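You operate a simulated robot arm through the tools that you are given. There is no shell and no other tool. Be economical: measure what you need, move in short steps, check, and stop when the job is done.

You are at the controls of a simulated robot arm. One attempt, no reset.

## Task
Pack the DEPOT pouch from the port in the open carrier, clear the fault and dial DEPOT.
Fine: shut the lid; send nothing.

The check looks at the end state, three seconds after you hand in, the way a careful person would. Anything else that was tipped, shoved, dropped, spilled or broken makes it a failure. Lids that push on must go on centred and level and be pressed home; caps that screw on are set level and turned clockwise until they are tight.

## Robot
A 6-joint arm with a two-finger parallel gripper, fixed in place. Base frame: the origin is at the foot of the arm, x ahead of it, y to its left, z up; the work surface is at about z = 850. Lengths are in mm, angles in degrees, forces in N, time in s.
With the tool pointing down near the work surface it reaches from about 240 to 640 mm from the base axis. Its first joint turns from -66.0 to 66.0 degrees. Payload 2.7 kg.
The TCP is the grasp point between the finger pads, 23 mm short of the fingertips. In the tool frame z runs along the fingers and y along their closing line. Largest opening 94 mm; finger width 38, thickness 10; the body of the gripper, 54 by 96 mm, starts 39 mm behind the TCP.
Orientation is told as [roll, pitch, yaw] about the base's x, y, z axes, in that order, counted from this pose: with the fingers straight down and closing along the base's y, the tool's x points along the base's -x, its y along +y and its z along -z.

## Interface
- The arm moves only by the tool send_rows. Its argument "moves" is one flat list of numbers, 7 for each row, row after row: the finger opening in mm, from 0 to 94, then the shift along the tool's x, y, z in units of 300 mm (1.0 is 300 mm), then the turn, a rotation vector about the tool's x, y, z in units of 90 degrees (1.0 is 90 degrees). In form: [hand, x, y, z, rx, ry, rz, hand, x, y, z, rx, ry, rz, ...]. A call has 1 to 10 rows; each row is the pose to reach, as a shift and turn from the pose commanded when the call began, along the tool's axes at that moment. A call with a number of a shift or a turn outside -1 to 1 is refused whole. Rows are played at 5 a second. More than 50 mm and 8.6 degrees between two rows, or a gripper value outside its range, and nothing of the call is played. Where a pose cannot be reached the arm comes as near as it can. A force on the tool above 70 N (or 10 N above the force at the start of the call, whichever is more), or a blocked arm, ends the call early, and 0.2 s more pass. The fingers move at their own pace (about 45 mm/s each) and stop on an object; they squeeze with about 42 N. The grip force told is the motor's: it shows also when the fingers shut on nothing. Time passes only in rows, and 0.2 s behind the last, so rows that repeat a pose let the fingers close. It gives the time, the measured TCP pose, the force on the tool (base axes), the opening and the grip force at its end, in the units of the frame above (readings bear some noise), with the torque about the TCP (base axes, N m) and any sound that the robot's microphone picked up.
- Cameras (640 x 400 px; columns grow to the right, rows downward): "scene" is fixed at [89.7, -465.9, 1391.6]; the picture's right is [0.52, -0.85, 0.00], its down [-0.59, -0.36, -0.72] and it looks along [0.62, 0.38, -0.69] (base axes); focal length 214 px, centre (320, 200). "wrist" rides on the gripper at [86, 16, -75] in the tool frame; the picture's right is [-0.18, 0.98, 0.00], its down [-0.58, -0.11, -0.81] and it looks along [-0.79, -0.15, 0.59] (tool axes); focal length 243 px, centre (320, 200). There is no depth. A picture from a camera that has moved, and an enlarged one, comes with that camera's place and axes in the base frame and with its lens. The place of the scene camera against the robot may be out by one fixed shift of up to 12 mm in any direction.
- camera(camera): a new picture of that camera. The clock stands still meanwhile.
- zoom(camera, box): a new picture of the part [left, top, right, bottom] of that camera's present view, enlarged. The clock stands still meanwhile.
- finish_job(): hands the job in; it is judged then, once.

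Go step by step. Nothing tells you positions but the pictures and the camera data: compare them with the known pose of the tool, close in by small moves and look again before you grip or let go. The budget is 120 turns and 64 pictures, counting those below and the enlarged ones. Unless the task says otherwise, let go and move clear before handing in, and close with one line.

The tools are called after "Emit:" by a JSON object that holds its "fn" and its "kwargs". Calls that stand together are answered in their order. send_rows: Moves the arm, as the interface text tells. Its arguments: {"type":"object","properties":{"moves":{"type":"array"}},"required":["moves"]} The other tools are called the same way: camera (camera) takes a picture; zoom (camera, box) takes an enlarged picture of a part of a camera's view; finish_job () hands the job in.

At the start:

```text
time_s: 0.0
eef_pos: [340.0, 113.1, 1305.5]
tcp_rot: [0.1, 0.0, 0.0]
force: [-0.4, 0.0, 0.4]
ft_torque: [-0.02, 0.0, 0.01]
grip_width: 94.1
finger_force: 0.0
```

scene: 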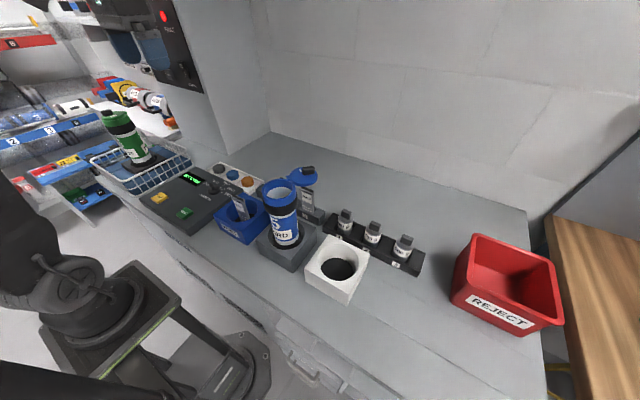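
wrist: 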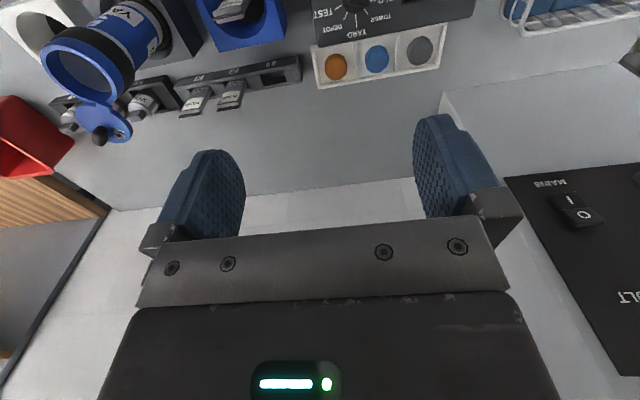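

I see a pneumatic-tube station: a blue open carrier in a stand, a control panel with a dial, a fault panel on the wall, a pouch holder, a blue cup and a white port. I'll zoom in for details first.

Emit:
{"fn": "zoom", "kwargs": {"camera": "scene", "box": [200, 150, 440, 300]}}

Emit:
{"fn": "zoom", "kwargs": {"camera": "scene", "box": [80, 100, 280, 250]}}

Emit:
{"fn": "zoom", "kwargs": {"camera": "scene", "box": [60, 0, 220, 100]}}

Emit:
{"fn": "zoom", "kwargs": {"camera": "wrist", "box": [0, 0, 480, 150]}}

```text
2.67 times, centred on (320, 225) of scene
camera zoom: at [89.7, -465.9, 1391.6], right [0.52, -0.85, 0.0], down [-0.59, -0.36, -0.72], along [0.62, 0.38, -0.69], focal length 572 px, centre (320, 133)
```

zoom: 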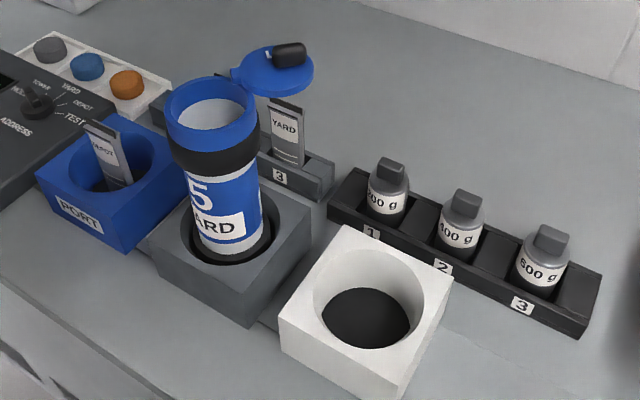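

```text
2.67 times, centred on (180, 175) of scene
camera zoom: at [89.7, -465.9, 1391.6], right [0.52, -0.85, 0.0], down [-0.59, -0.36, -0.72], along [0.62, 0.38, -0.69], focal length 572 px, centre (693, 267)
```

zoom: 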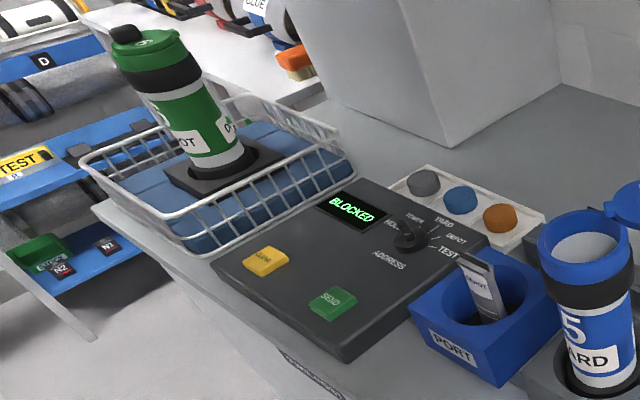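

```text
4.00 times, centred on (140, 50) of scene
camera zoom: at [89.7, -465.9, 1391.6], right [0.52, -0.85, 0.0], down [-0.59, -0.36, -0.72], along [0.62, 0.38, -0.69], focal length 858 px, centre (1040, 800)
```

zoom: 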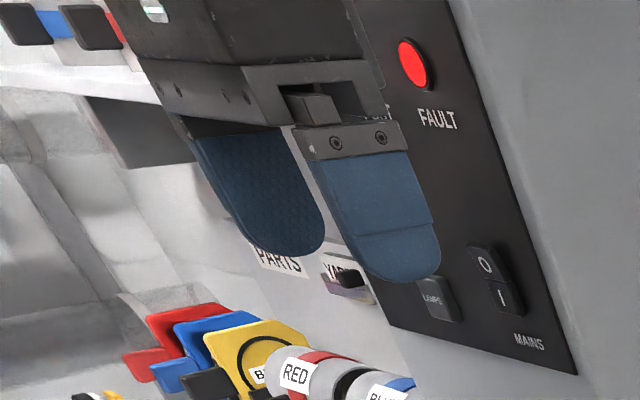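

```text
1.33 times, centred on (240, 75) of wrist
camera zoom: at [252.5, 130.4, 1380.1], right [0.18, 0.98, 0.0], down [0.58, -0.11, 0.81], along [0.79, -0.15, -0.59], focal length 324 px, centre (427, 367)
```

zoom: 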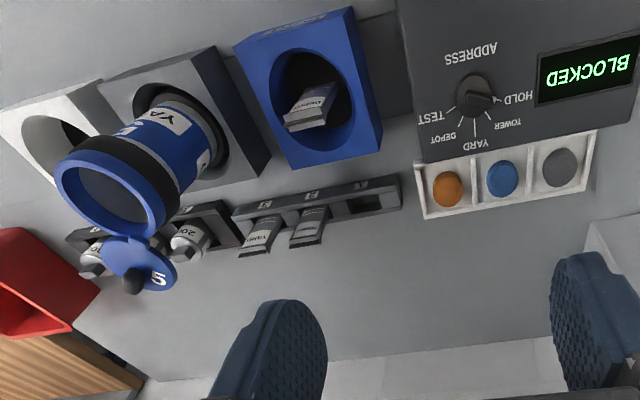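

I need the button labels on the console and on the FAULT panel.

Emit:
{"fn": "zoom", "kwargs": {"camera": "scene", "box": [140, 165, 240, 228]}}

Emit:
{"fn": "zoom", "kwargs": {"camera": "wrist", "box": [480, 150, 640, 400]}}

```text
6.35 times, centred on (190, 196) of scene
camera zoom: at [89.7, -465.9, 1391.6], right [0.52, -0.85, 0.0], down [-0.59, -0.36, -0.72], along [0.62, 0.38, -0.69], focal length 1362 px, centre (1145, 222)
```

zoom: 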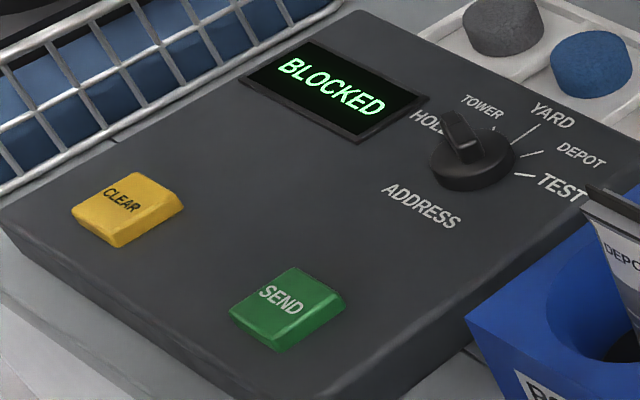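

```text
1.60 times, centred on (560, 275) of wrist
camera zoom: at [252.5, 130.4, 1380.1], right [0.18, 0.98, 0.0], down [0.58, -0.11, 0.81], along [0.79, -0.15, -0.59], focal length 388 px, centre (-64, 80)
```

zoom: 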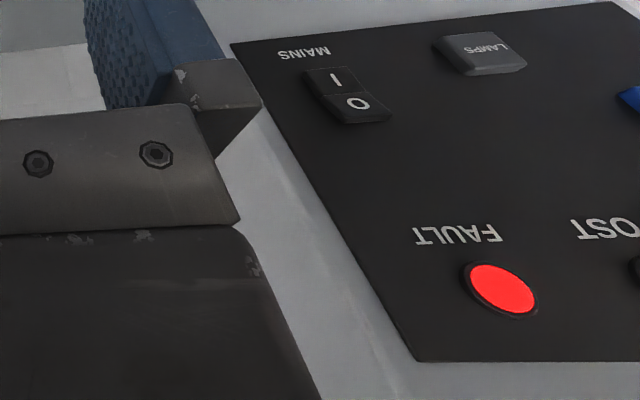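

The FAULT lamp is at about (612, 450, 1340) on a wall panel facing -x. I'll move left to see the whole panel.

Emit:
{"fn": "send_rows", "kwargs": {"moves": [94, 0.1, 0.1, 0, 0, 0, 0, 94, 0.2, 0.2, 0, 0, 0, 0, 94, 0.25, 0.33, 0, 0, 0, 0, 94, 0.25, 0.48, 0, 0, 0, 0, 94, 0.25, 0.6, 0, 0, 0, 0]}}

Emit:
{"fn": "camera", "kwargs": {"camera": "wrist"}}

Emit:
{"fn": "camera", "kwargs": {"camera": "scene"}}

```text
time_s: 1.2
eef_pos: [265.2, 292.5, 1306.5]
tcp_rot: [-0.1, -0.1, 0.0]
force: [-0.9, 0.7, -0.7]
ft_torque: [0.0, -0.01, -0.04]
grip_width: 94.0
finger_force: 0.1
```

```text
55 pictures are left
camera wrist: at [177.6, 308.4, 1380.5], right [0.18, 0.98, 0.0], down [0.58, -0.11, 0.81], along [0.79, -0.15, -0.59], focal length 243 px, centre (320, 200)
```

wrist: 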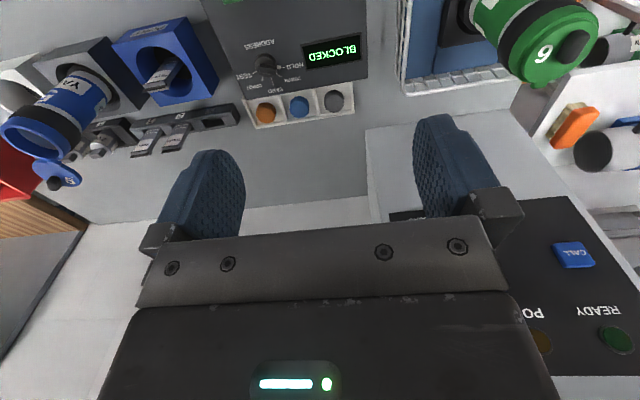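

```text
54 pictures are left
```

scene: 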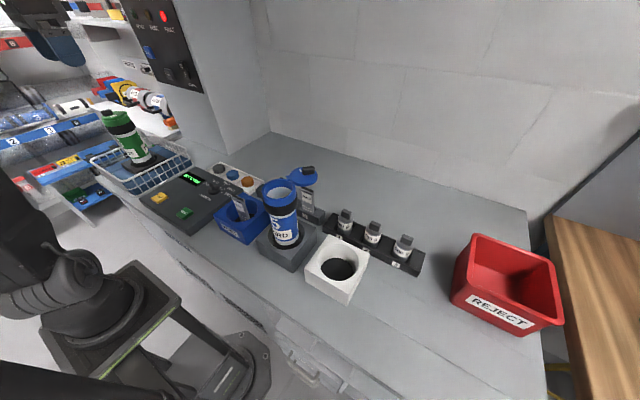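

The wall panel only holds lamps, CALL, LAMPS and MAINS, so the console CLEAR button is the one that clears the fault. I now go toward the port at about (345, -35) for a close look at the pouch.

Emit:
{"fn": "send_rows", "kwargs": {"moves": [94, -0.014, -0.124, 0.08, 0, 0, 0, 94, -0.028, -0.248, 0.16, 0, 0, 0, 94, -0.042, -0.372, 0.24, 0, 0, 0, 94, -0.056, -0.496, 0.32, 0, 0, 0, 94, -0.07, -0.62, 0.4, 0, 0, 0, 94, -0.084, -0.744, 0.48, 0, 0, 0, 94, -0.098, -0.868, 0.56, 0, 0, 0, 94, -0.112, -0.99, 0.64, 0, 0, 0]}}

Emit:
{"fn": "camera", "kwargs": {"camera": "wrist"}}

Emit:
{"fn": "camera", "kwargs": {"camera": "scene"}}

```text
time_s: 3.0
eef_pos: [297.6, -4.9, 1114.3]
tcp_rot: [0.0, -0.1, 0.1]
force: [0.5, -0.1, 0.1]
ft_torque: [0.0, 0.01, 0.0]
grip_width: 93.9
finger_force: 0.1
```

```text
53 pictures are left
camera wrist: at [210.0, 12.0, 1187.9], right [0.18, 0.98, 0.0], down [0.58, -0.11, 0.81], along [0.79, -0.15, -0.59], focal length 243 px, centre (320, 200)
```

wrist: 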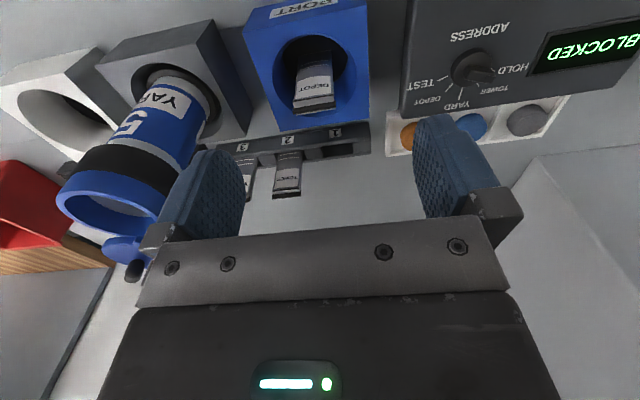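

```text
52 pictures are left
```

scene: 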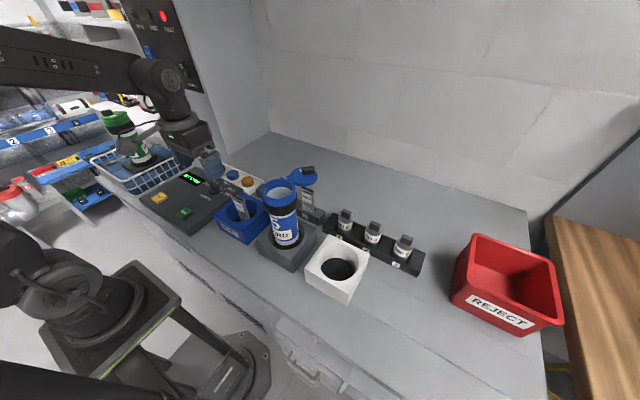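

The carrier mouth triangulates to (349, -200, 1062). I go lower over the pouch at about (372, -27) for a closer look.

Emit:
{"fn": "send_rows", "kwargs": {"moves": [94, -0.04, -0.03, 0.12, 0, 0, 0, 94, -0.08, -0.06, 0.24, 0, 0, 0, 94, -0.11, -0.083, 0.35, 0, 0, 0]}}

Emit:
{"fn": "camera", "kwargs": {"camera": "wrist"}}

Emit:
{"fn": "zoom", "kwargs": {"camera": "scene", "box": [200, 150, 320, 250]}}

```text
time_s: 3.8
eef_pos: [331.0, -29.1, 1007.8]
tcp_rot: [0.0, -0.1, 0.0]
force: [0.0, -0.5, -0.1]
ft_torque: [-0.02, -0.01, 0.0]
grip_width: 93.9
finger_force: 0.0
```

```text
51 pictures are left
camera wrist: at [243.7, -11.9, 1082.2], right [0.18, 0.98, 0.0], down [0.58, -0.11, 0.81], along [0.79, -0.15, -0.59], focal length 243 px, centre (320, 200)
```

wrist: 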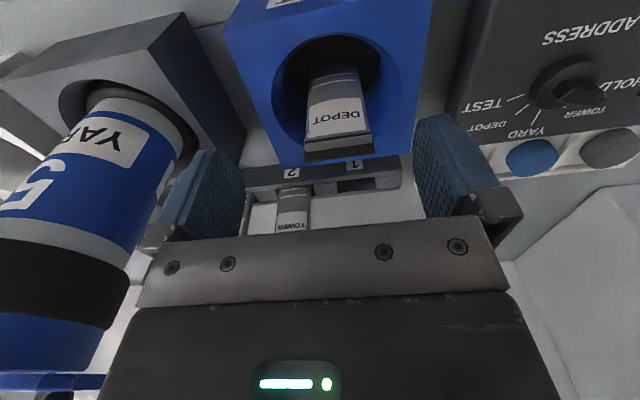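

```text
4.00 times, centred on (260, 200) of scene
camera zoom: at [89.7, -465.9, 1391.5], right [0.52, -0.85, 0.0], down [-0.59, -0.36, -0.72], along [0.62, 0.38, -0.69], focal length 858 px, centre (560, 200)
```

zoom: 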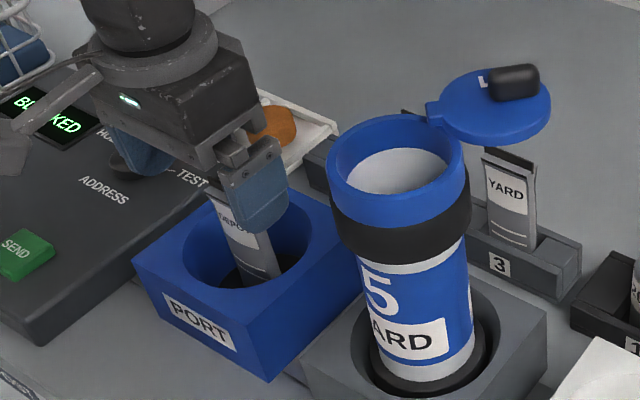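

The pouch top is at about (344, -20, 977), about 38 mm wide along y and nearly upright. I'll close the fingers to 64, centre over it and stop just above to check.

Emit:
{"fn": "send_rows", "kwargs": {"moves": [64, -0.025, 0.03, 0, 0, 0, 0, 64, -0.043, 0.03, 0, 0, 0, 0, 64, -0.043, 0.03, 0.03, 0, 0, 0]}}

Emit:
{"fn": "camera", "kwargs": {"camera": "wrist"}}

Emit:
{"fn": "zoom", "kwargs": {"camera": "scene", "box": [200, 150, 320, 250]}}

```text
time_s: 4.6
eef_pos: [344.9, -20.1, 998.4]
tcp_rot: [0.0, -0.1, -0.1]
force: [0.5, 0.1, 0.0]
ft_torque: [0.02, -0.01, -0.01]
grip_width: 63.9
finger_force: 0.0
```

```text
49 pictures are left
camera wrist: at [257.8, -2.7, 1073.5], right [0.18, 0.98, 0.0], down [0.58, -0.11, 0.81], along [0.79, -0.15, -0.59], focal length 243 px, centre (320, 200)
```

wrist: 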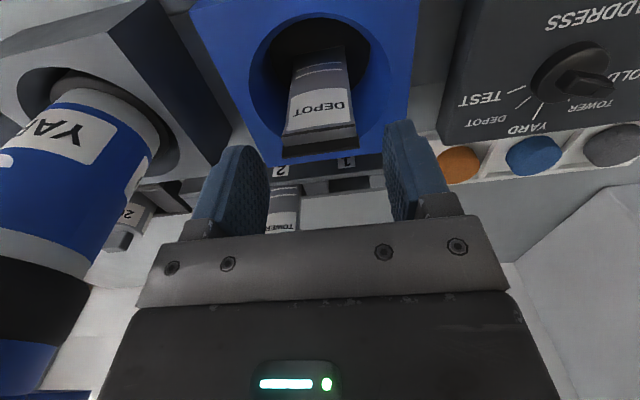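

```text
4.00 times, centred on (260, 200) of scene
camera zoom: at [89.7, -465.9, 1391.6], right [0.52, -0.85, 0.0], down [-0.59, -0.36, -0.72], along [0.62, 0.38, -0.69], focal length 858 px, centre (560, 200)
```

zoom: 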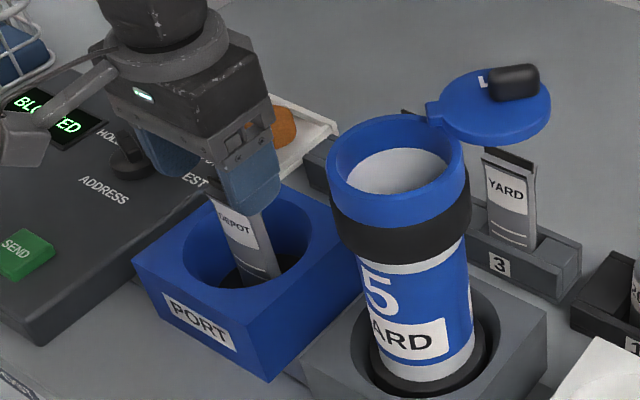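

The pouch top should be right between the fingertips; I lower 28 mm and check how far it sits inside the pads.

Emit:
{"fn": "send_rows", "kwargs": {"moves": [64, -0.01, 0, 0.05, 0, 0, 0, 64, -0.013, 0, 0.1, 0, 0, 0]}}

Emit:
{"fn": "camera", "kwargs": {"camera": "wrist"}}

Emit:
{"fn": "zoom", "kwargs": {"camera": "scene", "box": [200, 150, 320, 250]}}

```text
time_s: 5.2
eef_pos: [348.8, -19.8, 969.4]
tcp_rot: [0.0, 0.0, 0.0]
force: [-0.4, 0.1, -0.5]
ft_torque: [0.0, 0.06, 0.01]
grip_width: 63.9
finger_force: 0.2
```

```text
47 pictures are left
camera wrist: at [261.8, -2.4, 1043.3], right [0.18, 0.98, 0.0], down [0.58, -0.11, 0.81], along [0.79, -0.15, -0.59], focal length 243 px, centre (320, 200)
```

wrist: 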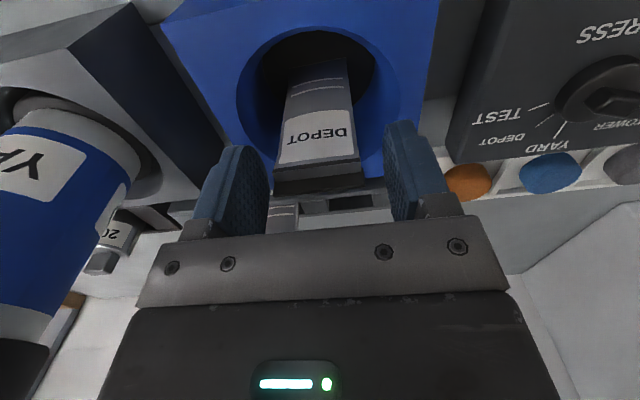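

```text
4.00 times, centred on (260, 200) of scene
camera zoom: at [89.7, -465.9, 1391.6], right [0.52, -0.85, 0.0], down [-0.59, -0.36, -0.72], along [0.62, 0.38, -0.69], focal length 858 px, centre (560, 200)
```

zoom: 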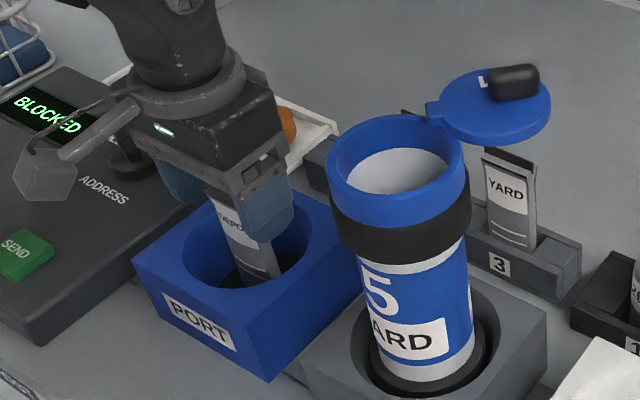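

The pouch top is now level with the TCP and centred. I go 15 mm lower and close.

Emit:
{"fn": "send_rows", "kwargs": {"moves": [64, 0, 0, 0.05, 0, 0, 0, 30, 0, 0, 0.05, 0, 0, 0, 30, 0, 0, 0.05, 0, 0, 0, 30, 0, 0, 0.05, 0, 0, 0, 30, 0, 0, 0.05, 0, 0, 0]}}

Emit:
{"fn": "camera", "kwargs": {"camera": "wrist"}}

```text
time_s: 6.4
eef_pos: [349.6, -18.8, 954.9]
tcp_rot: [0.0, 0.0, 0.0]
force: [-0.5, 0.0, 0.5]
ft_torque: [-0.02, -0.03, 0.0]
grip_width: 41.3
finger_force: 42.1
```

```text
45 pictures are left
camera wrist: at [261.5, -1.7, 1028.7], right [0.18, 0.98, 0.0], down [0.58, -0.11, 0.81], along [0.79, -0.15, -0.59], focal length 243 px, centre (320, 200)
```

wrist: 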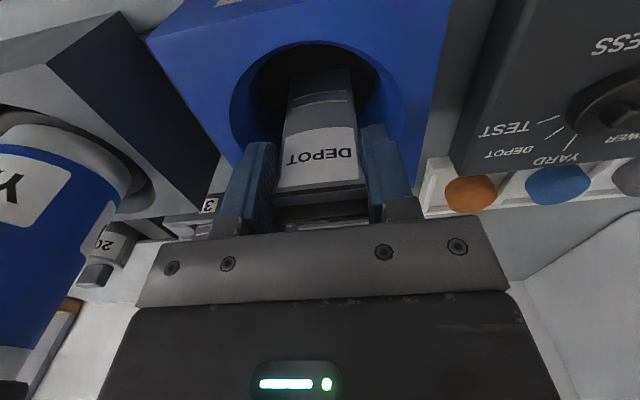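

Gripped at 41 mm. I lift straight up and inspect the hang of the pouch.

Emit:
{"fn": "send_rows", "kwargs": {"moves": [30, 0, 0, -0.1, 0, 0, 0, 30, 0, 0, -0.25, 0, 0, 0, 30, 0, 0, -0.4, 0, 0, 0, 30, 0, 0, -0.55, 0, 0, 0, 30, 0, 0, -0.7, 0, 0, 0, 30, 0, 0, -0.85, 0, 0, 0, 30, 0, 0, -0.88, 0, 0, 0]}}

Emit:
{"fn": "zoom", "kwargs": {"camera": "scene", "box": [160, 80, 320, 220]}}

Emit:
{"fn": "camera", "kwargs": {"camera": "wrist"}}

```text
time_s: 8.0
eef_pos: [348.2, -17.8, 1216.8]
tcp_rot: [0.0, -0.1, 0.0]
force: [0.2, -0.1, -0.3]
ft_torque: [0.0, 0.01, -0.01]
grip_width: 41.1
finger_force: 41.9
```

```text
2.86 times, centred on (240, 150) of scene
camera zoom: at [89.7, -465.9, 1391.6], right [0.52, -0.85, 0.0], down [-0.59, -0.36, -0.72], along [0.62, 0.38, -0.69], focal length 613 px, centre (549, 343)
```

zoom: 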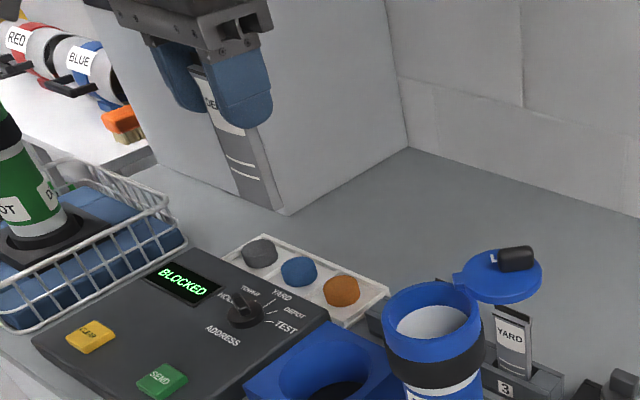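

```text
43 pictures are left
camera wrist: at [261.1, -1.3, 1292.1], right [0.18, 0.98, 0.0], down [0.58, -0.11, 0.81], along [0.79, -0.15, -0.59], focal length 243 px, centre (320, 200)
```

wrist: 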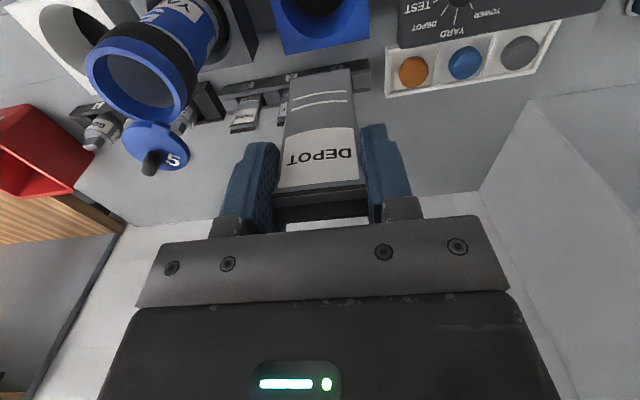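

The pouch leans about 5° with its bottom toward +x, roughly 128 mm long. I move over the mouth at (348, -199) and pitch 5° to straighten it.

Emit:
{"fn": "send_rows", "kwargs": {"moves": [30, 0, -0.12, 0, 0, 0.011, 0, 30, 0, -0.24, 0, 0, 0.022, 0, 30, 0, -0.36, 0, 0, 0.033, 0, 30, 0, -0.48, 0, 0, 0.044, 0, 30, 0, -0.603, 0, 0, 0.055, 0, 30, 0, -0.603, 0, 0, 0.055, 0]}}

Emit:
{"fn": "zoom", "kwargs": {"camera": "scene", "box": [200, 80, 360, 240]}}

Emit:
{"fn": "camera", "kwargs": {"camera": "wrist"}}

```text
time_s: 9.4
eef_pos: [347.1, -198.1, 1220.0]
tcp_rot: [0.0, 4.9, 0.0]
force: [-0.3, -0.3, -0.8]
ft_torque: [-0.04, -0.02, 0.01]
grip_width: 41.3
finger_force: 42.4
```

```text
2.50 times, centred on (280, 160) of scene
camera zoom: at [89.7, -465.9, 1391.5], right [0.52, -0.85, 0.0], down [-0.59, -0.36, -0.72], along [0.62, 0.38, -0.69], focal length 536 px, centre (420, 300)
```

zoom: 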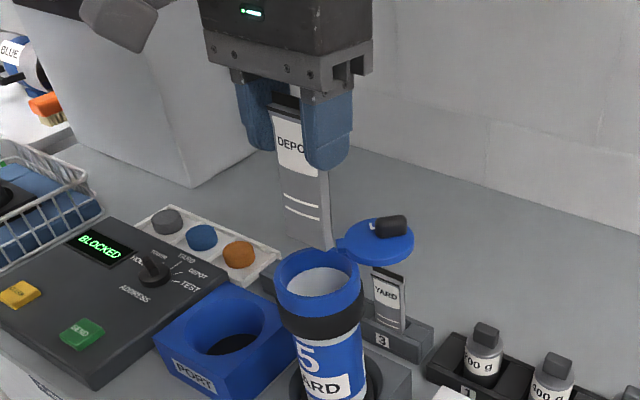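

```text
41 pictures are left
camera wrist: at [266.4, -182.6, 1301.2], right [0.18, 0.98, -0.02], down [0.65, -0.11, 0.75], along [0.74, -0.15, -0.66], focal length 243 px, centre (320, 200)
```

wrist: 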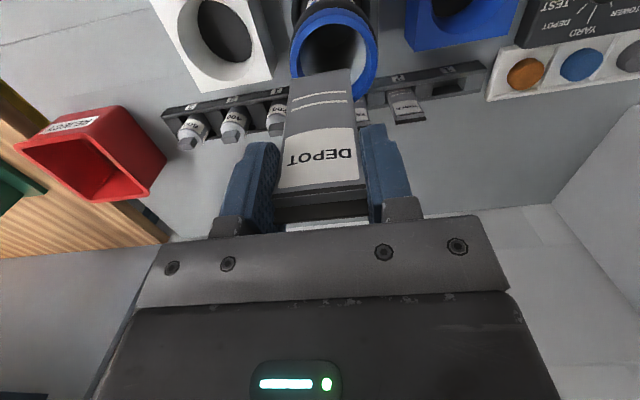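

The mouth seems slightly to +y of the pouch; I zoom to measure it exactly.

Emit:
{"fn": "zoom", "kwargs": {"camera": "wrist", "box": [260, 0, 420, 120]}}

```text
3.33 times, centred on (340, 60) of wrist
camera zoom: at [266.4, -182.6, 1301.2], right [0.18, 0.98, -0.02], down [0.65, -0.11, 0.75], along [0.74, -0.15, -0.66], focal length 809 px, centre (253, 667)
```

zoom: 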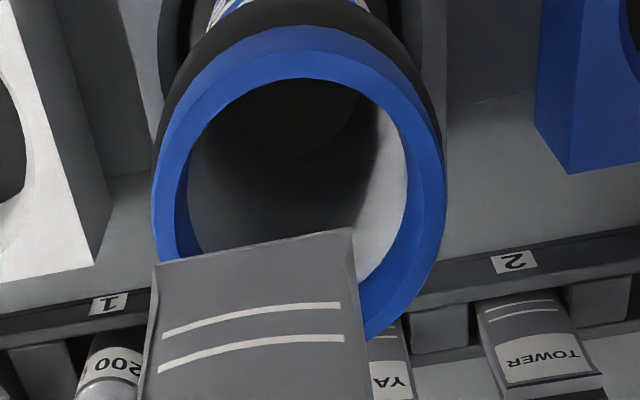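

Mouth centre measures (347, -189) from here, so I shift +9 in y and lower to just above the rim.

Emit:
{"fn": "send_rows", "kwargs": {"moves": [30, 0, 0.03, 0, 0, 0, 0, 30, -0.0045, 0.03, 0.05, 0, 0, 0, 30, -0.0087, 0.03, 0.0996, 0, 0, 0, 30, -0.0087, 0.03, 0.0996, 0, 0, 0]}}

Emit:
{"fn": "zoom", "kwargs": {"camera": "wrist", "box": [240, 0, 400, 120]}}

Emit:
{"fn": "zoom", "kwargs": {"camera": "scene", "box": [240, 120, 340, 220]}}

```text
time_s: 10.4
eef_pos: [347.6, -190.6, 1189.5]
tcp_rot: [0.1, 4.8, 0.0]
force: [-1.0, 0.5, -0.4]
ft_torque: [0.03, -0.03, -0.01]
grip_width: 41.0
finger_force: 41.8
```

```text
3.33 times, centred on (320, 60) of wrist
camera zoom: at [267.2, -173.5, 1271.0], right [0.18, 0.98, -0.02], down [0.65, -0.11, 0.75], along [0.74, -0.15, -0.66], focal length 809 px, centre (320, 667)
```

zoom: 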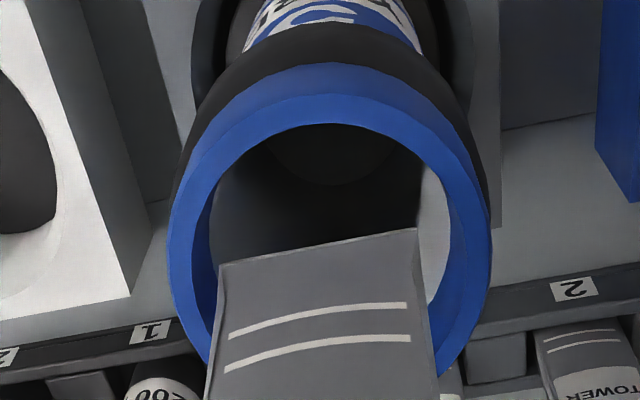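

```text
4.00 times, centred on (290, 170) of scene
camera zoom: at [89.7, -465.9, 1391.6], right [0.52, -0.85, 0.0], down [-0.59, -0.36, -0.72], along [0.62, 0.38, -0.69], focal length 858 px, centre (440, 320)
```

zoom: 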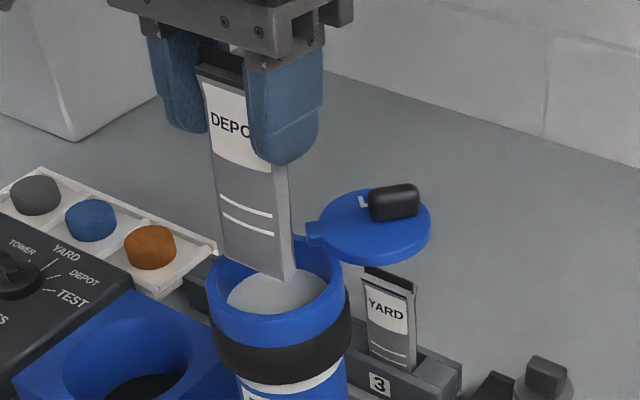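

Pouch bottom is close to the centre, maybe 4 mm short in x. I shift +4 x and descend slightly to recheck near the rim.

Emit:
{"fn": "send_rows", "kwargs": {"moves": [30, -0.0133, 0, 0, 0, 0, 0, 30, -0.0162, 0, 0.033, 0, 0, 0, 30, -0.0162, 0, 0.033, 0, 0, 0]}}

Emit:
{"fn": "zoom", "kwargs": {"camera": "wrist", "box": [240, 0, 400, 120]}}

Emit:
{"fn": "zoom", "kwargs": {"camera": "scene", "box": [260, 150, 330, 220]}}

```text
time_s: 11.2
eef_pos: [351.1, -189.5, 1179.9]
tcp_rot: [-0.1, 4.8, 0.1]
force: [-0.5, 0.4, -0.3]
ft_torque: [0.01, -0.02, -0.01]
grip_width: 41.2
finger_force: 42.0
```

```text
3.33 times, centred on (320, 60) of wrist
camera zoom: at [271.2, -174.2, 1260.8], right [0.18, 0.98, -0.02], down [0.65, -0.11, 0.75], along [0.74, -0.15, -0.66], focal length 809 px, centre (320, 667)
```

zoom: 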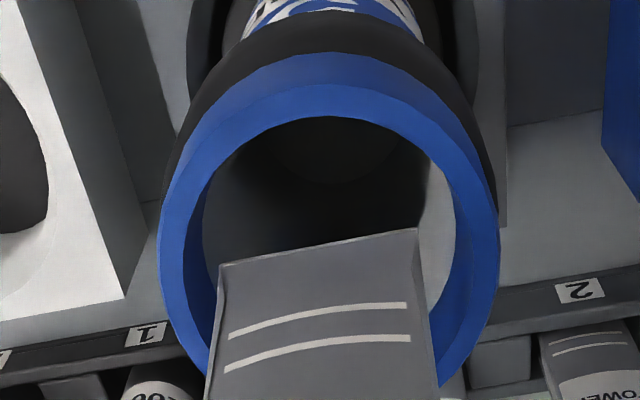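

```text
5.71 times, centred on (295, 185) of scene
camera zoom: at [89.7, -465.9, 1391.6], right [0.52, -0.85, 0.0], down [-0.59, -0.36, -0.72], along [0.62, 0.38, -0.69], focal length 1226 px, centre (463, 286)
```

zoom: 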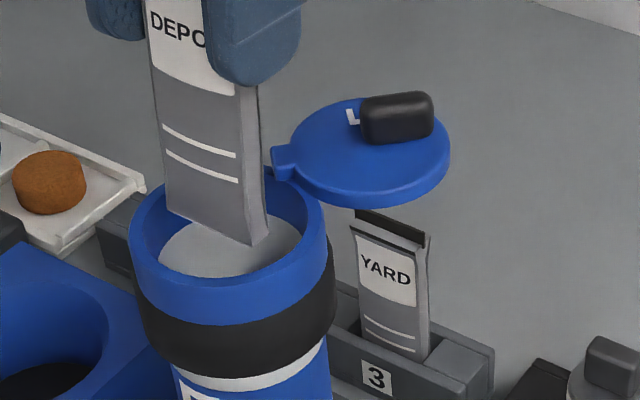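

It looks close to centred in both views. I descend 20 mm, watching force.

Emit:
{"fn": "send_rows", "kwargs": {"moves": [30, -0.0015, 0, 0.0167, 0, 0, 0, 30, -0.003, 0, 0.0333, 0, 0, 0, 30, -0.0045, 0, 0.05, 0, 0, 0, 30, -0.006, 0, 0.0667, 0, 0, 0]}}

Emit:
{"fn": "zoom", "kwargs": {"camera": "wrist", "box": [240, 0, 400, 120]}}

Emit:
{"fn": "zoom", "kwargs": {"camera": "scene", "box": [260, 150, 330, 220]}}

```text
time_s: 12.2
eef_pos: [353.3, -191.4, 1158.4]
tcp_rot: [-0.1, 4.9, 0.0]
force: [1.0, -0.7, -0.7]
ft_torque: [-0.04, -0.02, 0.01]
grip_width: 41.0
finger_force: 42.1
```

```text
3.33 times, centred on (320, 60) of wrist
camera zoom: at [271.9, -174.3, 1240.0], right [0.18, 0.98, -0.02], down [0.65, -0.11, 0.75], along [0.74, -0.15, -0.66], focal length 809 px, centre (320, 667)
```

zoom: 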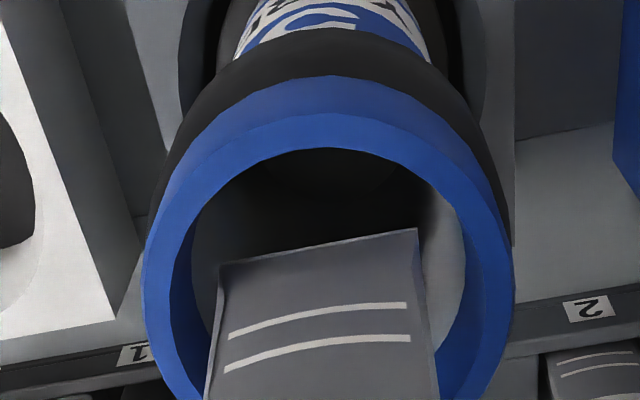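

```text
5.71 times, centred on (295, 185) of scene
camera zoom: at [89.7, -465.9, 1391.6], right [0.52, -0.85, 0.0], down [-0.59, -0.36, -0.72], along [0.62, 0.38, -0.69], focal length 1226 px, centre (463, 286)
```

zoom: 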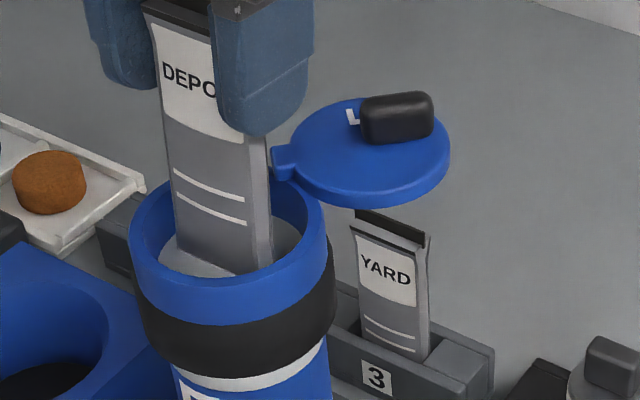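

The bottom is at rim level and inside the opening. I shift +2 y and keep descending slowly.

Emit:
{"fn": "send_rows", "kwargs": {"moves": [30, -0.0015, 0.007, 0.0267, 0, 0, 0, 30, -0.004, 0.007, 0.0533, 0, 0, 0, 30, -0.006, 0.007, 0.08, 0, 0, 0, 30, -0.008, 0.007, 0.1067, 0, 0, 0]}}

Emit:
{"fn": "zoom", "kwargs": {"camera": "scene", "box": [250, 140, 350, 250]}}

```text
time_s: 13.2
eef_pos: [353.2, -188.0, 1125.8]
tcp_rot: [-0.1, 4.8, 0.0]
force: [-1.0, 0.0, -1.8]
ft_torque: [-0.01, 0.03, 0.01]
grip_width: 41.2
finger_force: 41.6
```

```text
3.64 times, centred on (300, 195) of scene
camera zoom: at [89.7, -465.9, 1391.5], right [0.52, -0.85, 0.0], down [-0.59, -0.36, -0.72], along [0.62, 0.38, -0.69], focal length 780 px, centre (393, 218)
```

zoom: 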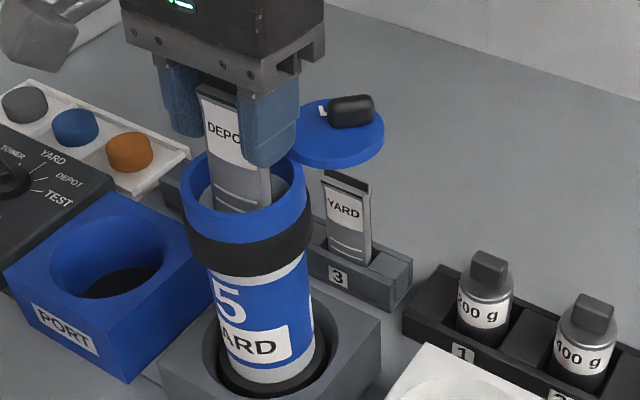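

The pouch is going in freely. I lower another 30 mm, leaving the fingertips just above the rim.

Emit:
{"fn": "send_rows", "kwargs": {"moves": [30, -0.0022, 0, 0.025, 0, 0, 0, 30, -0.0044, 0, 0.05, 0, 0, 0, 30, -0.0066, 0, 0.075, 0, 0, 0, 30, -0.0088, 0, 0.1, 0, 0, 0]}}

Emit:
{"fn": "zoom", "kwargs": {"camera": "scene", "box": [250, 140, 350, 250]}}

Emit:
{"fn": "zoom", "kwargs": {"camera": "wrist", "box": [180, 0, 460, 200]}}

```text
time_s: 14.2
eef_pos: [351.3, -186.8, 1093.5]
tcp_rot: [0.2, 5.1, 0.0]
force: [-0.3, -0.3, -3.0]
ft_torque: [0.02, 0.08, -0.02]
grip_width: 40.9
finger_force: 42.3
```

```text
3.64 times, centred on (300, 195) of scene
camera zoom: at [89.7, -465.9, 1391.5], right [0.52, -0.85, 0.0], down [-0.59, -0.36, -0.72], along [0.62, 0.38, -0.69], focal length 780 px, centre (393, 218)
```

zoom: 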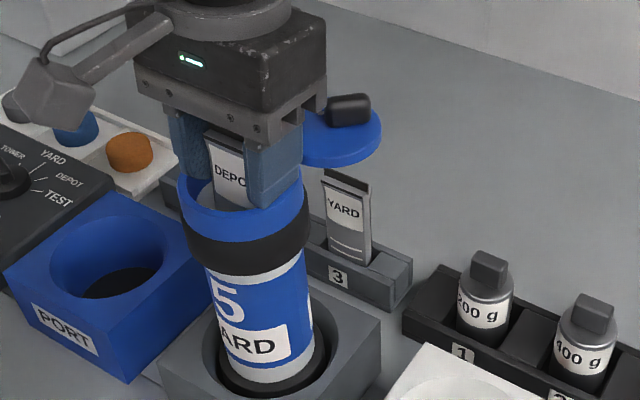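

```text
2.00 times, centred on (320, 100) of wrist
camera zoom: at [271.0, -171.8, 1176.0], right [0.18, 0.98, -0.01], down [0.65, -0.11, 0.75], along [0.74, -0.15, -0.66], focal length 485 px, centre (320, 400)
```

zoom: 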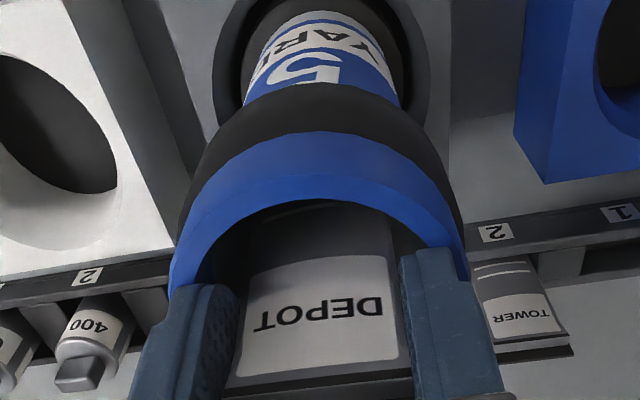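

Fingertips sit just above the rim, the pouch is inside. I release it.

Emit:
{"fn": "send_rows", "kwargs": {"moves": [60, 0, 0, 0, 0, 0, 0, 60, 0, 0, 0, 0, 0, 0, 60, 0, 0, 0, 0, 0, 0]}}

Emit:
{"fn": "zoom", "kwargs": {"camera": "scene", "box": [250, 140, 350, 250]}}

```text
time_s: 15.0
eef_pos: [352.2, -188.1, 1097.1]
tcp_rot: [0.0, 4.9, -0.1]
force: [0.0, 0.8, -2.6]
ft_torque: [0.05, 0.04, 0.04]
grip_width: 41.8
finger_force: 0.1
```

```text
3.64 times, centred on (300, 195) of scene
camera zoom: at [89.7, -465.9, 1391.5], right [0.52, -0.85, 0.0], down [-0.59, -0.36, -0.72], along [0.62, 0.38, -0.69], focal length 780 px, centre (393, 218)
```

zoom: 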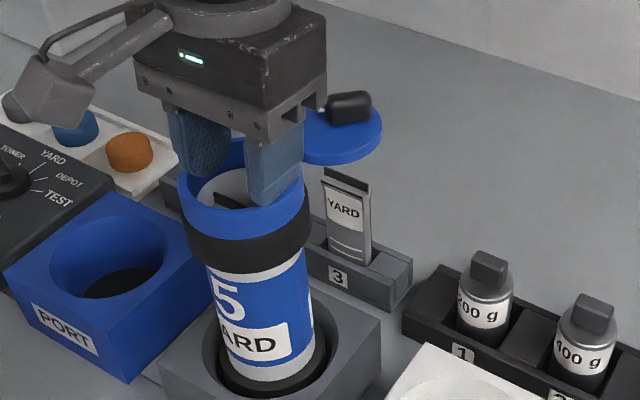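

The pouch dropped in, but the fingers only opened to 41.8, so they probably touch the inside of the rim. I hold the opening slightly narrower and lift straight up.

Emit:
{"fn": "send_rows", "kwargs": {"moves": [36, 0, 0, 0, 0, 0, 0, 36, -0.002, 0, -0.02, 0, 0, 0, 36, 0.003, 0, -0.04, 0, 0, 0, 36, 0.009, 0, -0.1, 0, 0, 0, 36, 0.018, 0, -0.2, 0, 0, 0]}}

Emit:
{"fn": "zoom", "kwargs": {"camera": "scene", "box": [250, 140, 350, 250]}}

Emit:
{"fn": "camera", "kwargs": {"camera": "wrist"}}

```text
time_s: 16.2
eef_pos: [351.2, -188.1, 1156.5]
tcp_rot: [0.1, 5.0, 0.0]
force: [1.4, -0.1, -0.1]
ft_torque: [0.02, -0.02, -0.01]
grip_width: 35.8
finger_force: 0.1
```

```text
3.64 times, centred on (300, 195) of scene
camera zoom: at [89.7, -465.9, 1391.6], right [0.52, -0.85, 0.0], down [-0.59, -0.36, -0.72], along [0.62, 0.38, -0.69], focal length 780 px, centre (393, 218)
```

zoom: 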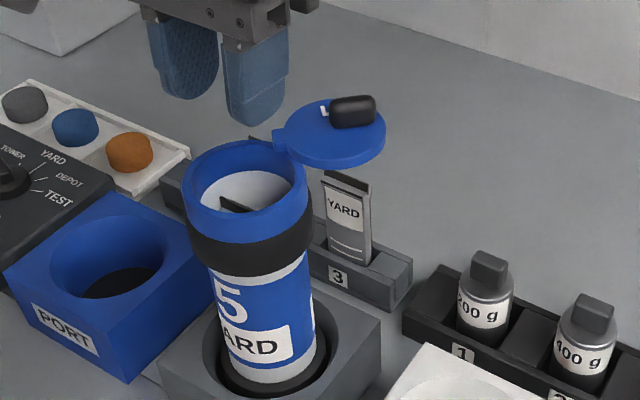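

```text
28 pictures are left
camera wrist: at [269.4, -172.3, 1237.6], right [0.18, 0.98, -0.01], down [0.65, -0.11, 0.75], along [0.74, -0.15, -0.66], focal length 243 px, centre (320, 200)
```

wrist: 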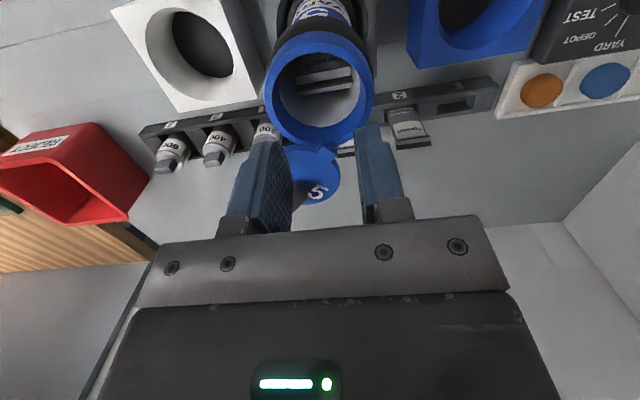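

The pouch is fully inside. Now I examine the lid and its hinge, and the closed green carrier as reference.

Emit:
{"fn": "zoom", "kwargs": {"camera": "scene", "box": [280, 155, 325, 195]}}

Emit:
{"fn": "zoom", "kwargs": {"camera": "scene", "box": [90, 100, 160, 170]}}

Emit:
{"fn": "zoom", "kwargs": {"camera": "wrist", "box": [230, 20, 410, 220]}}

```text
10.00 times, centred on (302, 175) of scene
camera zoom: at [89.7, -465.9, 1391.6], right [0.52, -0.85, 0.0], down [-0.59, -0.36, -0.72], along [0.62, 0.38, -0.69], focal length 2145 px, centre (495, 450)
```

zoom: 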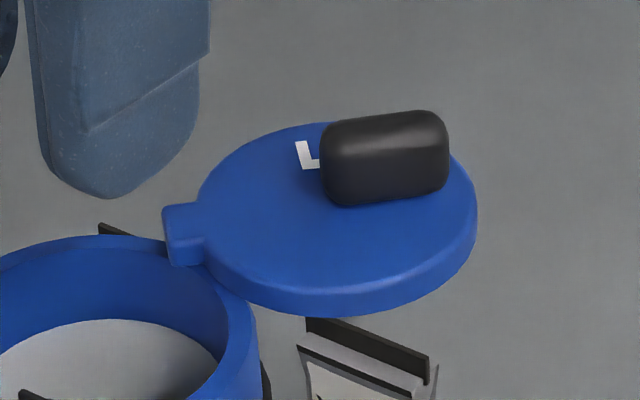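

```text
5.71 times, centred on (125, 135) of scene
camera zoom: at [89.7, -465.9, 1391.6], right [0.52, -0.85, 0.0], down [-0.59, -0.36, -0.72], along [0.62, 0.38, -0.69], focal length 1226 px, centre (1434, 571)
```

zoom: 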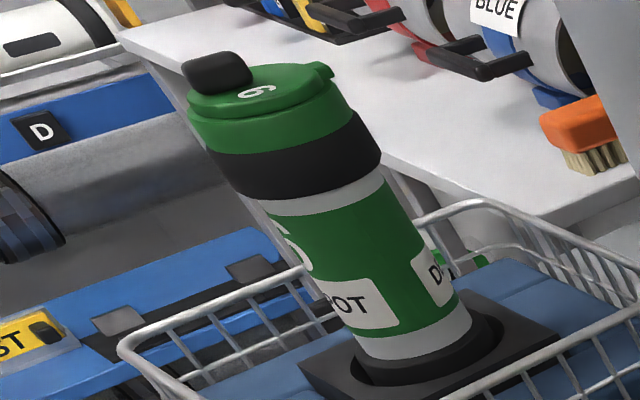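

```text
2.00 times, centred on (320, 120) of wrist
camera zoom: at [269.4, -172.3, 1237.6], right [0.18, 0.98, -0.01], down [0.65, -0.11, 0.75], along [0.74, -0.15, -0.66], focal length 485 px, centre (320, 360)
```

zoom: 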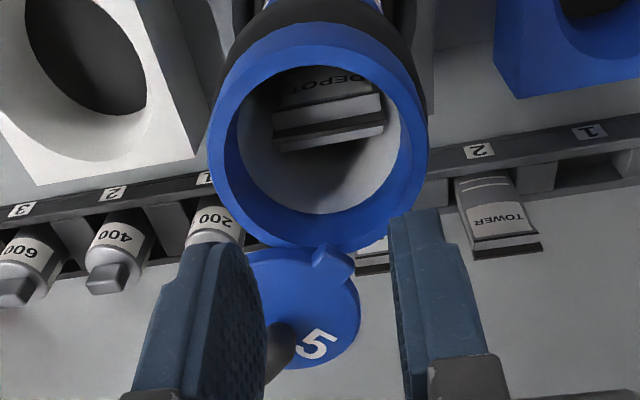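

The lid swivels flat about a vertical pin at the +x side of the rim, with a black knob opposite the pin. I'll level the tool, then go over the knob at about (429, -216) with the fingers turned to its tangent (yaw -40).

Emit:
{"fn": "send_rows", "kwargs": {"moves": [50, -0.06, -0.03, -0.01, 0, -0.02, 0, 50, -0.16, -0.06, -0.016, 0, -0.04, 0, 50, -0.259, -0.093, -0.0227, 0, -0.055, 0, 50, -0.259, -0.093, -0.0227, 0, -0.055, 0]}}

Emit:
{"fn": "send_rows", "kwargs": {"moves": [50, 0, 0, 0, 0, 0, 0.09, 50, 0, 0, 0, 0, 0, 0.18, 50, 0, 0, 0, 0, 0, 0.27, 50, 0, 0, 0, 0, 0, 0.36, 50, 0, 0, 0, 0, 0, 0.444, 50, 0, 0, 0, 0, 0, 0.444]}}

Emit:
{"fn": "camera", "kwargs": {"camera": "wrist"}}

Emit:
{"fn": "zoom", "kwargs": {"camera": "scene", "box": [250, 120, 350, 220]}}

```text
time_s: 17.2
eef_pos: [430.3, -217.5, 1157.8]
tcp_rot: [0.0, -0.1, 0.0]
force: [0.1, -0.6, 0.5]
ft_torque: [0.0, 0.01, 0.0]
grip_width: 50.0
finger_force: 0.1
```

```text
time_s: 18.6
eef_pos: [429.5, -216.1, 1156.1]
tcp_rot: [0.1, 0.0, -40.0]
force: [-0.2, 0.4, -0.3]
ft_torque: [0.01, -0.01, 0.02]
grip_width: 50.1
finger_force: 0.0
```

```text
24 pictures are left
camera wrist: at [373.2, -147.9, 1230.5], right [0.77, 0.63, 0.0], down [0.37, -0.46, 0.81], along [0.51, -0.62, -0.59], focal length 243 px, centre (320, 200)
```

wrist: 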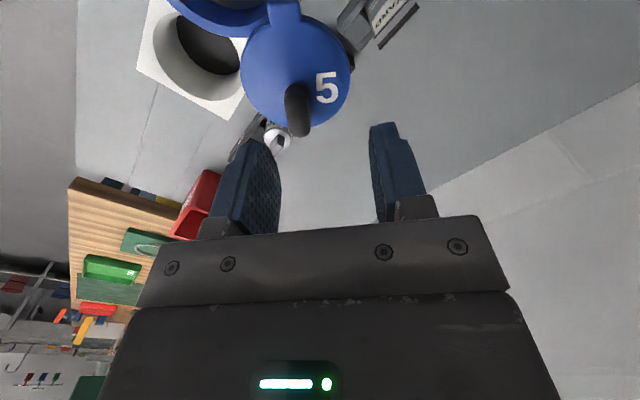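

```text
4.00 times, centred on (300, 170) of scene
camera zoom: at [89.7, -465.9, 1391.6], right [0.52, -0.85, 0.0], down [-0.59, -0.36, -0.72], along [0.62, 0.38, -0.69], focal length 858 px, centre (400, 320)
```

zoom: 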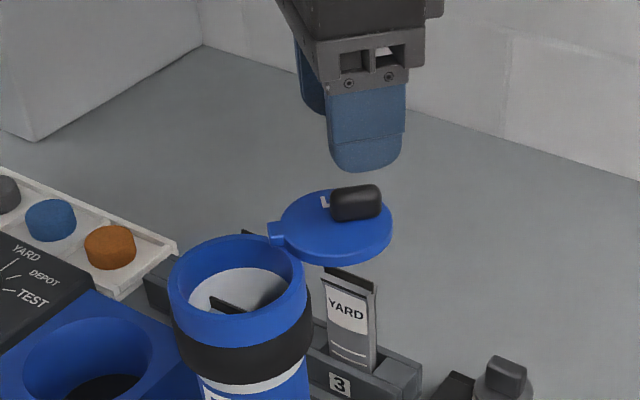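

The knob sits at about (424, -230), long in the radial direction (about -45° from the pin). I move over it and descend part-way.

Emit:
{"fn": "send_rows", "kwargs": {"moves": [50, -0.008, -0.024, 0.04, 0, 0, 0.03, 50, -0.016, -0.048, 0.09, 0, 0, 0.055, 50, -0.016, -0.048, 0.12, 0, 0, 0.055, 50, -0.016, -0.048, 0.12, 0, 0, 0.055]}}

Emit:
{"fn": "camera", "kwargs": {"camera": "wrist"}}

Emit:
{"fn": "zoom", "kwargs": {"camera": "scene", "box": [270, 130, 350, 210]}}

```text
time_s: 19.6
eef_pos: [424.6, -230.0, 1120.4]
tcp_rot: [0.1, 0.0, -44.9]
force: [0.8, -0.1, 0.7]
ft_torque: [-0.03, 0.02, -0.01]
grip_width: 50.1
finger_force: 0.0
```

```text
22 pictures are left
camera wrist: at [374.0, -158.3, 1194.6], right [0.82, 0.57, 0.0], down [0.33, -0.49, 0.81], along [0.46, -0.66, -0.59], focal length 243 px, centre (320, 200)
```

wrist: 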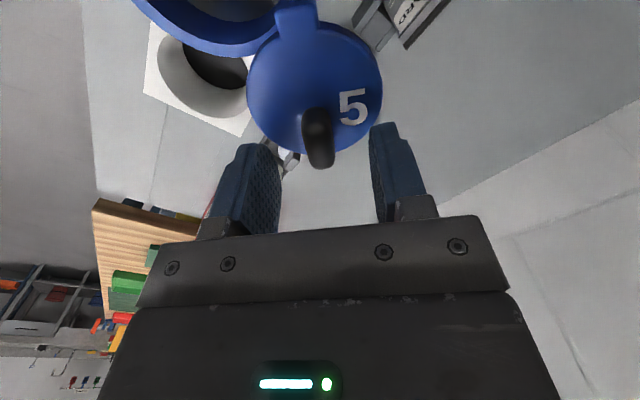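

```text
5.00 times, centred on (310, 170) of scene
camera zoom: at [89.7, -465.9, 1391.6], right [0.52, -0.85, 0.0], down [-0.59, -0.36, -0.72], along [0.62, 0.38, -0.69], focal length 1072 px, centre (370, 350)
```

zoom: 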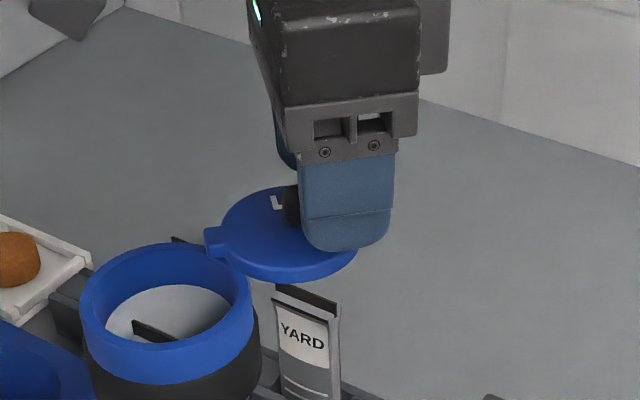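

The knob lies right between the fingertips. I lower in small steps checking force.

Emit:
{"fn": "send_rows", "kwargs": {"moves": [50, 0, 0, 0.02, 0, 0, 0, 50, 0, 0, 0.04, 0, 0, 0, 50, 0, 0, 0.04, 0, 0, 0]}}

Emit:
{"fn": "camera", "kwargs": {"camera": "wrist"}}

```text
time_s: 20.4
eef_pos: [425.5, -231.2, 1111.5]
tcp_rot: [0.3, -0.6, -44.9]
force: [2.5, -2.7, 28.0]
ft_torque: [-0.02, 0.54, -0.03]
grip_width: 49.8
finger_force: 0.0
```

```text
20 pictures are left
camera wrist: at [374.1, -158.3, 1184.9], right [0.82, 0.57, 0.0], down [0.33, -0.48, 0.81], along [0.46, -0.67, -0.58], focal length 243 px, centre (320, 200)
```

wrist: 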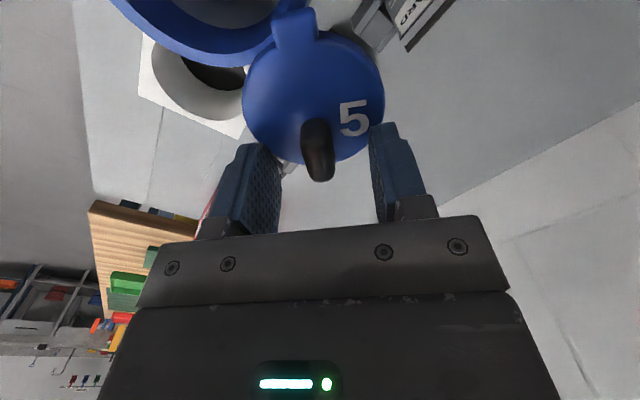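

Contact at fingertip z about 1088 is the lid top. I back off 5 mm, shift slightly toward the pin and loosely cage the knob.

Emit:
{"fn": "send_rows", "kwargs": {"moves": [50, 0, 0, -0.0187, 0, 0, 0, 40, 0.022, -0.0023, -0.0187, 0, 0, 0.011, 24, 0.022, -0.0023, -0.0187, 0, 0, 0.011, 24, 0.022, -0.0023, -0.0187, 0, 0, 0.011]}}

Emit:
{"fn": "zoom", "kwargs": {"camera": "wrist", "box": [200, 0, 440, 220]}}

```text
time_s: 21.4
eef_pos: [419.4, -227.1, 1113.1]
tcp_rot: [0.2, 0.1, -45.9]
force: [-0.4, 0.4, -0.2]
ft_torque: [-0.01, -0.01, -0.01]
grip_width: 24.2
finger_force: 0.1
```

```text
1.82 times, centred on (320, 110) of wrist
camera zoom: at [370.3, -153.0, 1187.4], right [0.83, 0.55, 0.0], down [0.33, -0.49, 0.81], along [0.44, -0.67, -0.59], focal length 441 px, centre (320, 364)
```

zoom: 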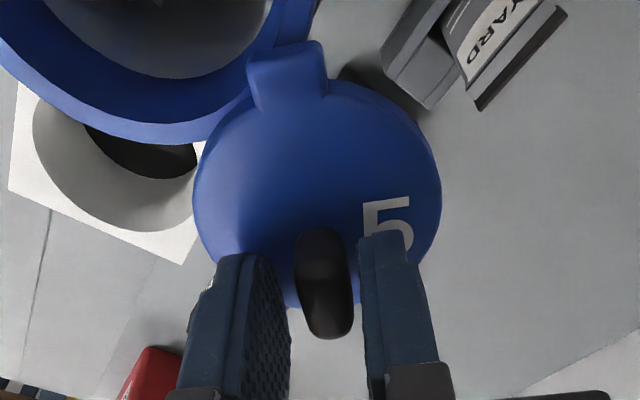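

Pin estimated at (384, -186), knob radius about 54. I sweep the first 24° clockwise as a test, turning the hand with it.

Emit:
{"fn": "send_rows", "kwargs": {"moves": [24, 0.0032, -0.0249, 0, 0, 0, 0.0889, 24, 0.0098, -0.0491, 0, 0, 0, 0.1778, 24, 0.0198, -0.0722, 0, 0, 0, 0.2667]}}

Emit:
{"fn": "zoom", "kwargs": {"camera": "wrist", "box": [200, 0, 440, 220]}}

```text
time_s: 22.2
eef_pos: [400.8, -237.3, 1113.6]
tcp_rot: [0.1, 0.0, -70.0]
force: [0.7, 1.1, 0.2]
ft_torque: [0.0, 0.03, -0.04]
grip_width: 24.1
finger_force: 0.2
```

```text
1.82 times, centred on (320, 110) of wrist
camera zoom: at [384.6, -150.9, 1187.6], right [0.99, 0.16, 0.0], down [0.1, -0.58, 0.81], along [0.13, -0.8, -0.59], focal length 441 px, centre (320, 364)
```

zoom: 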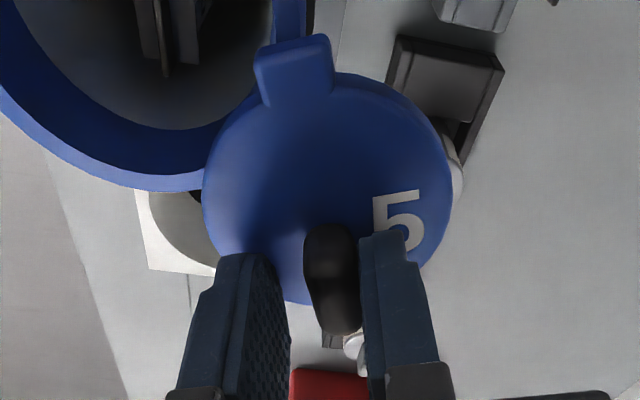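

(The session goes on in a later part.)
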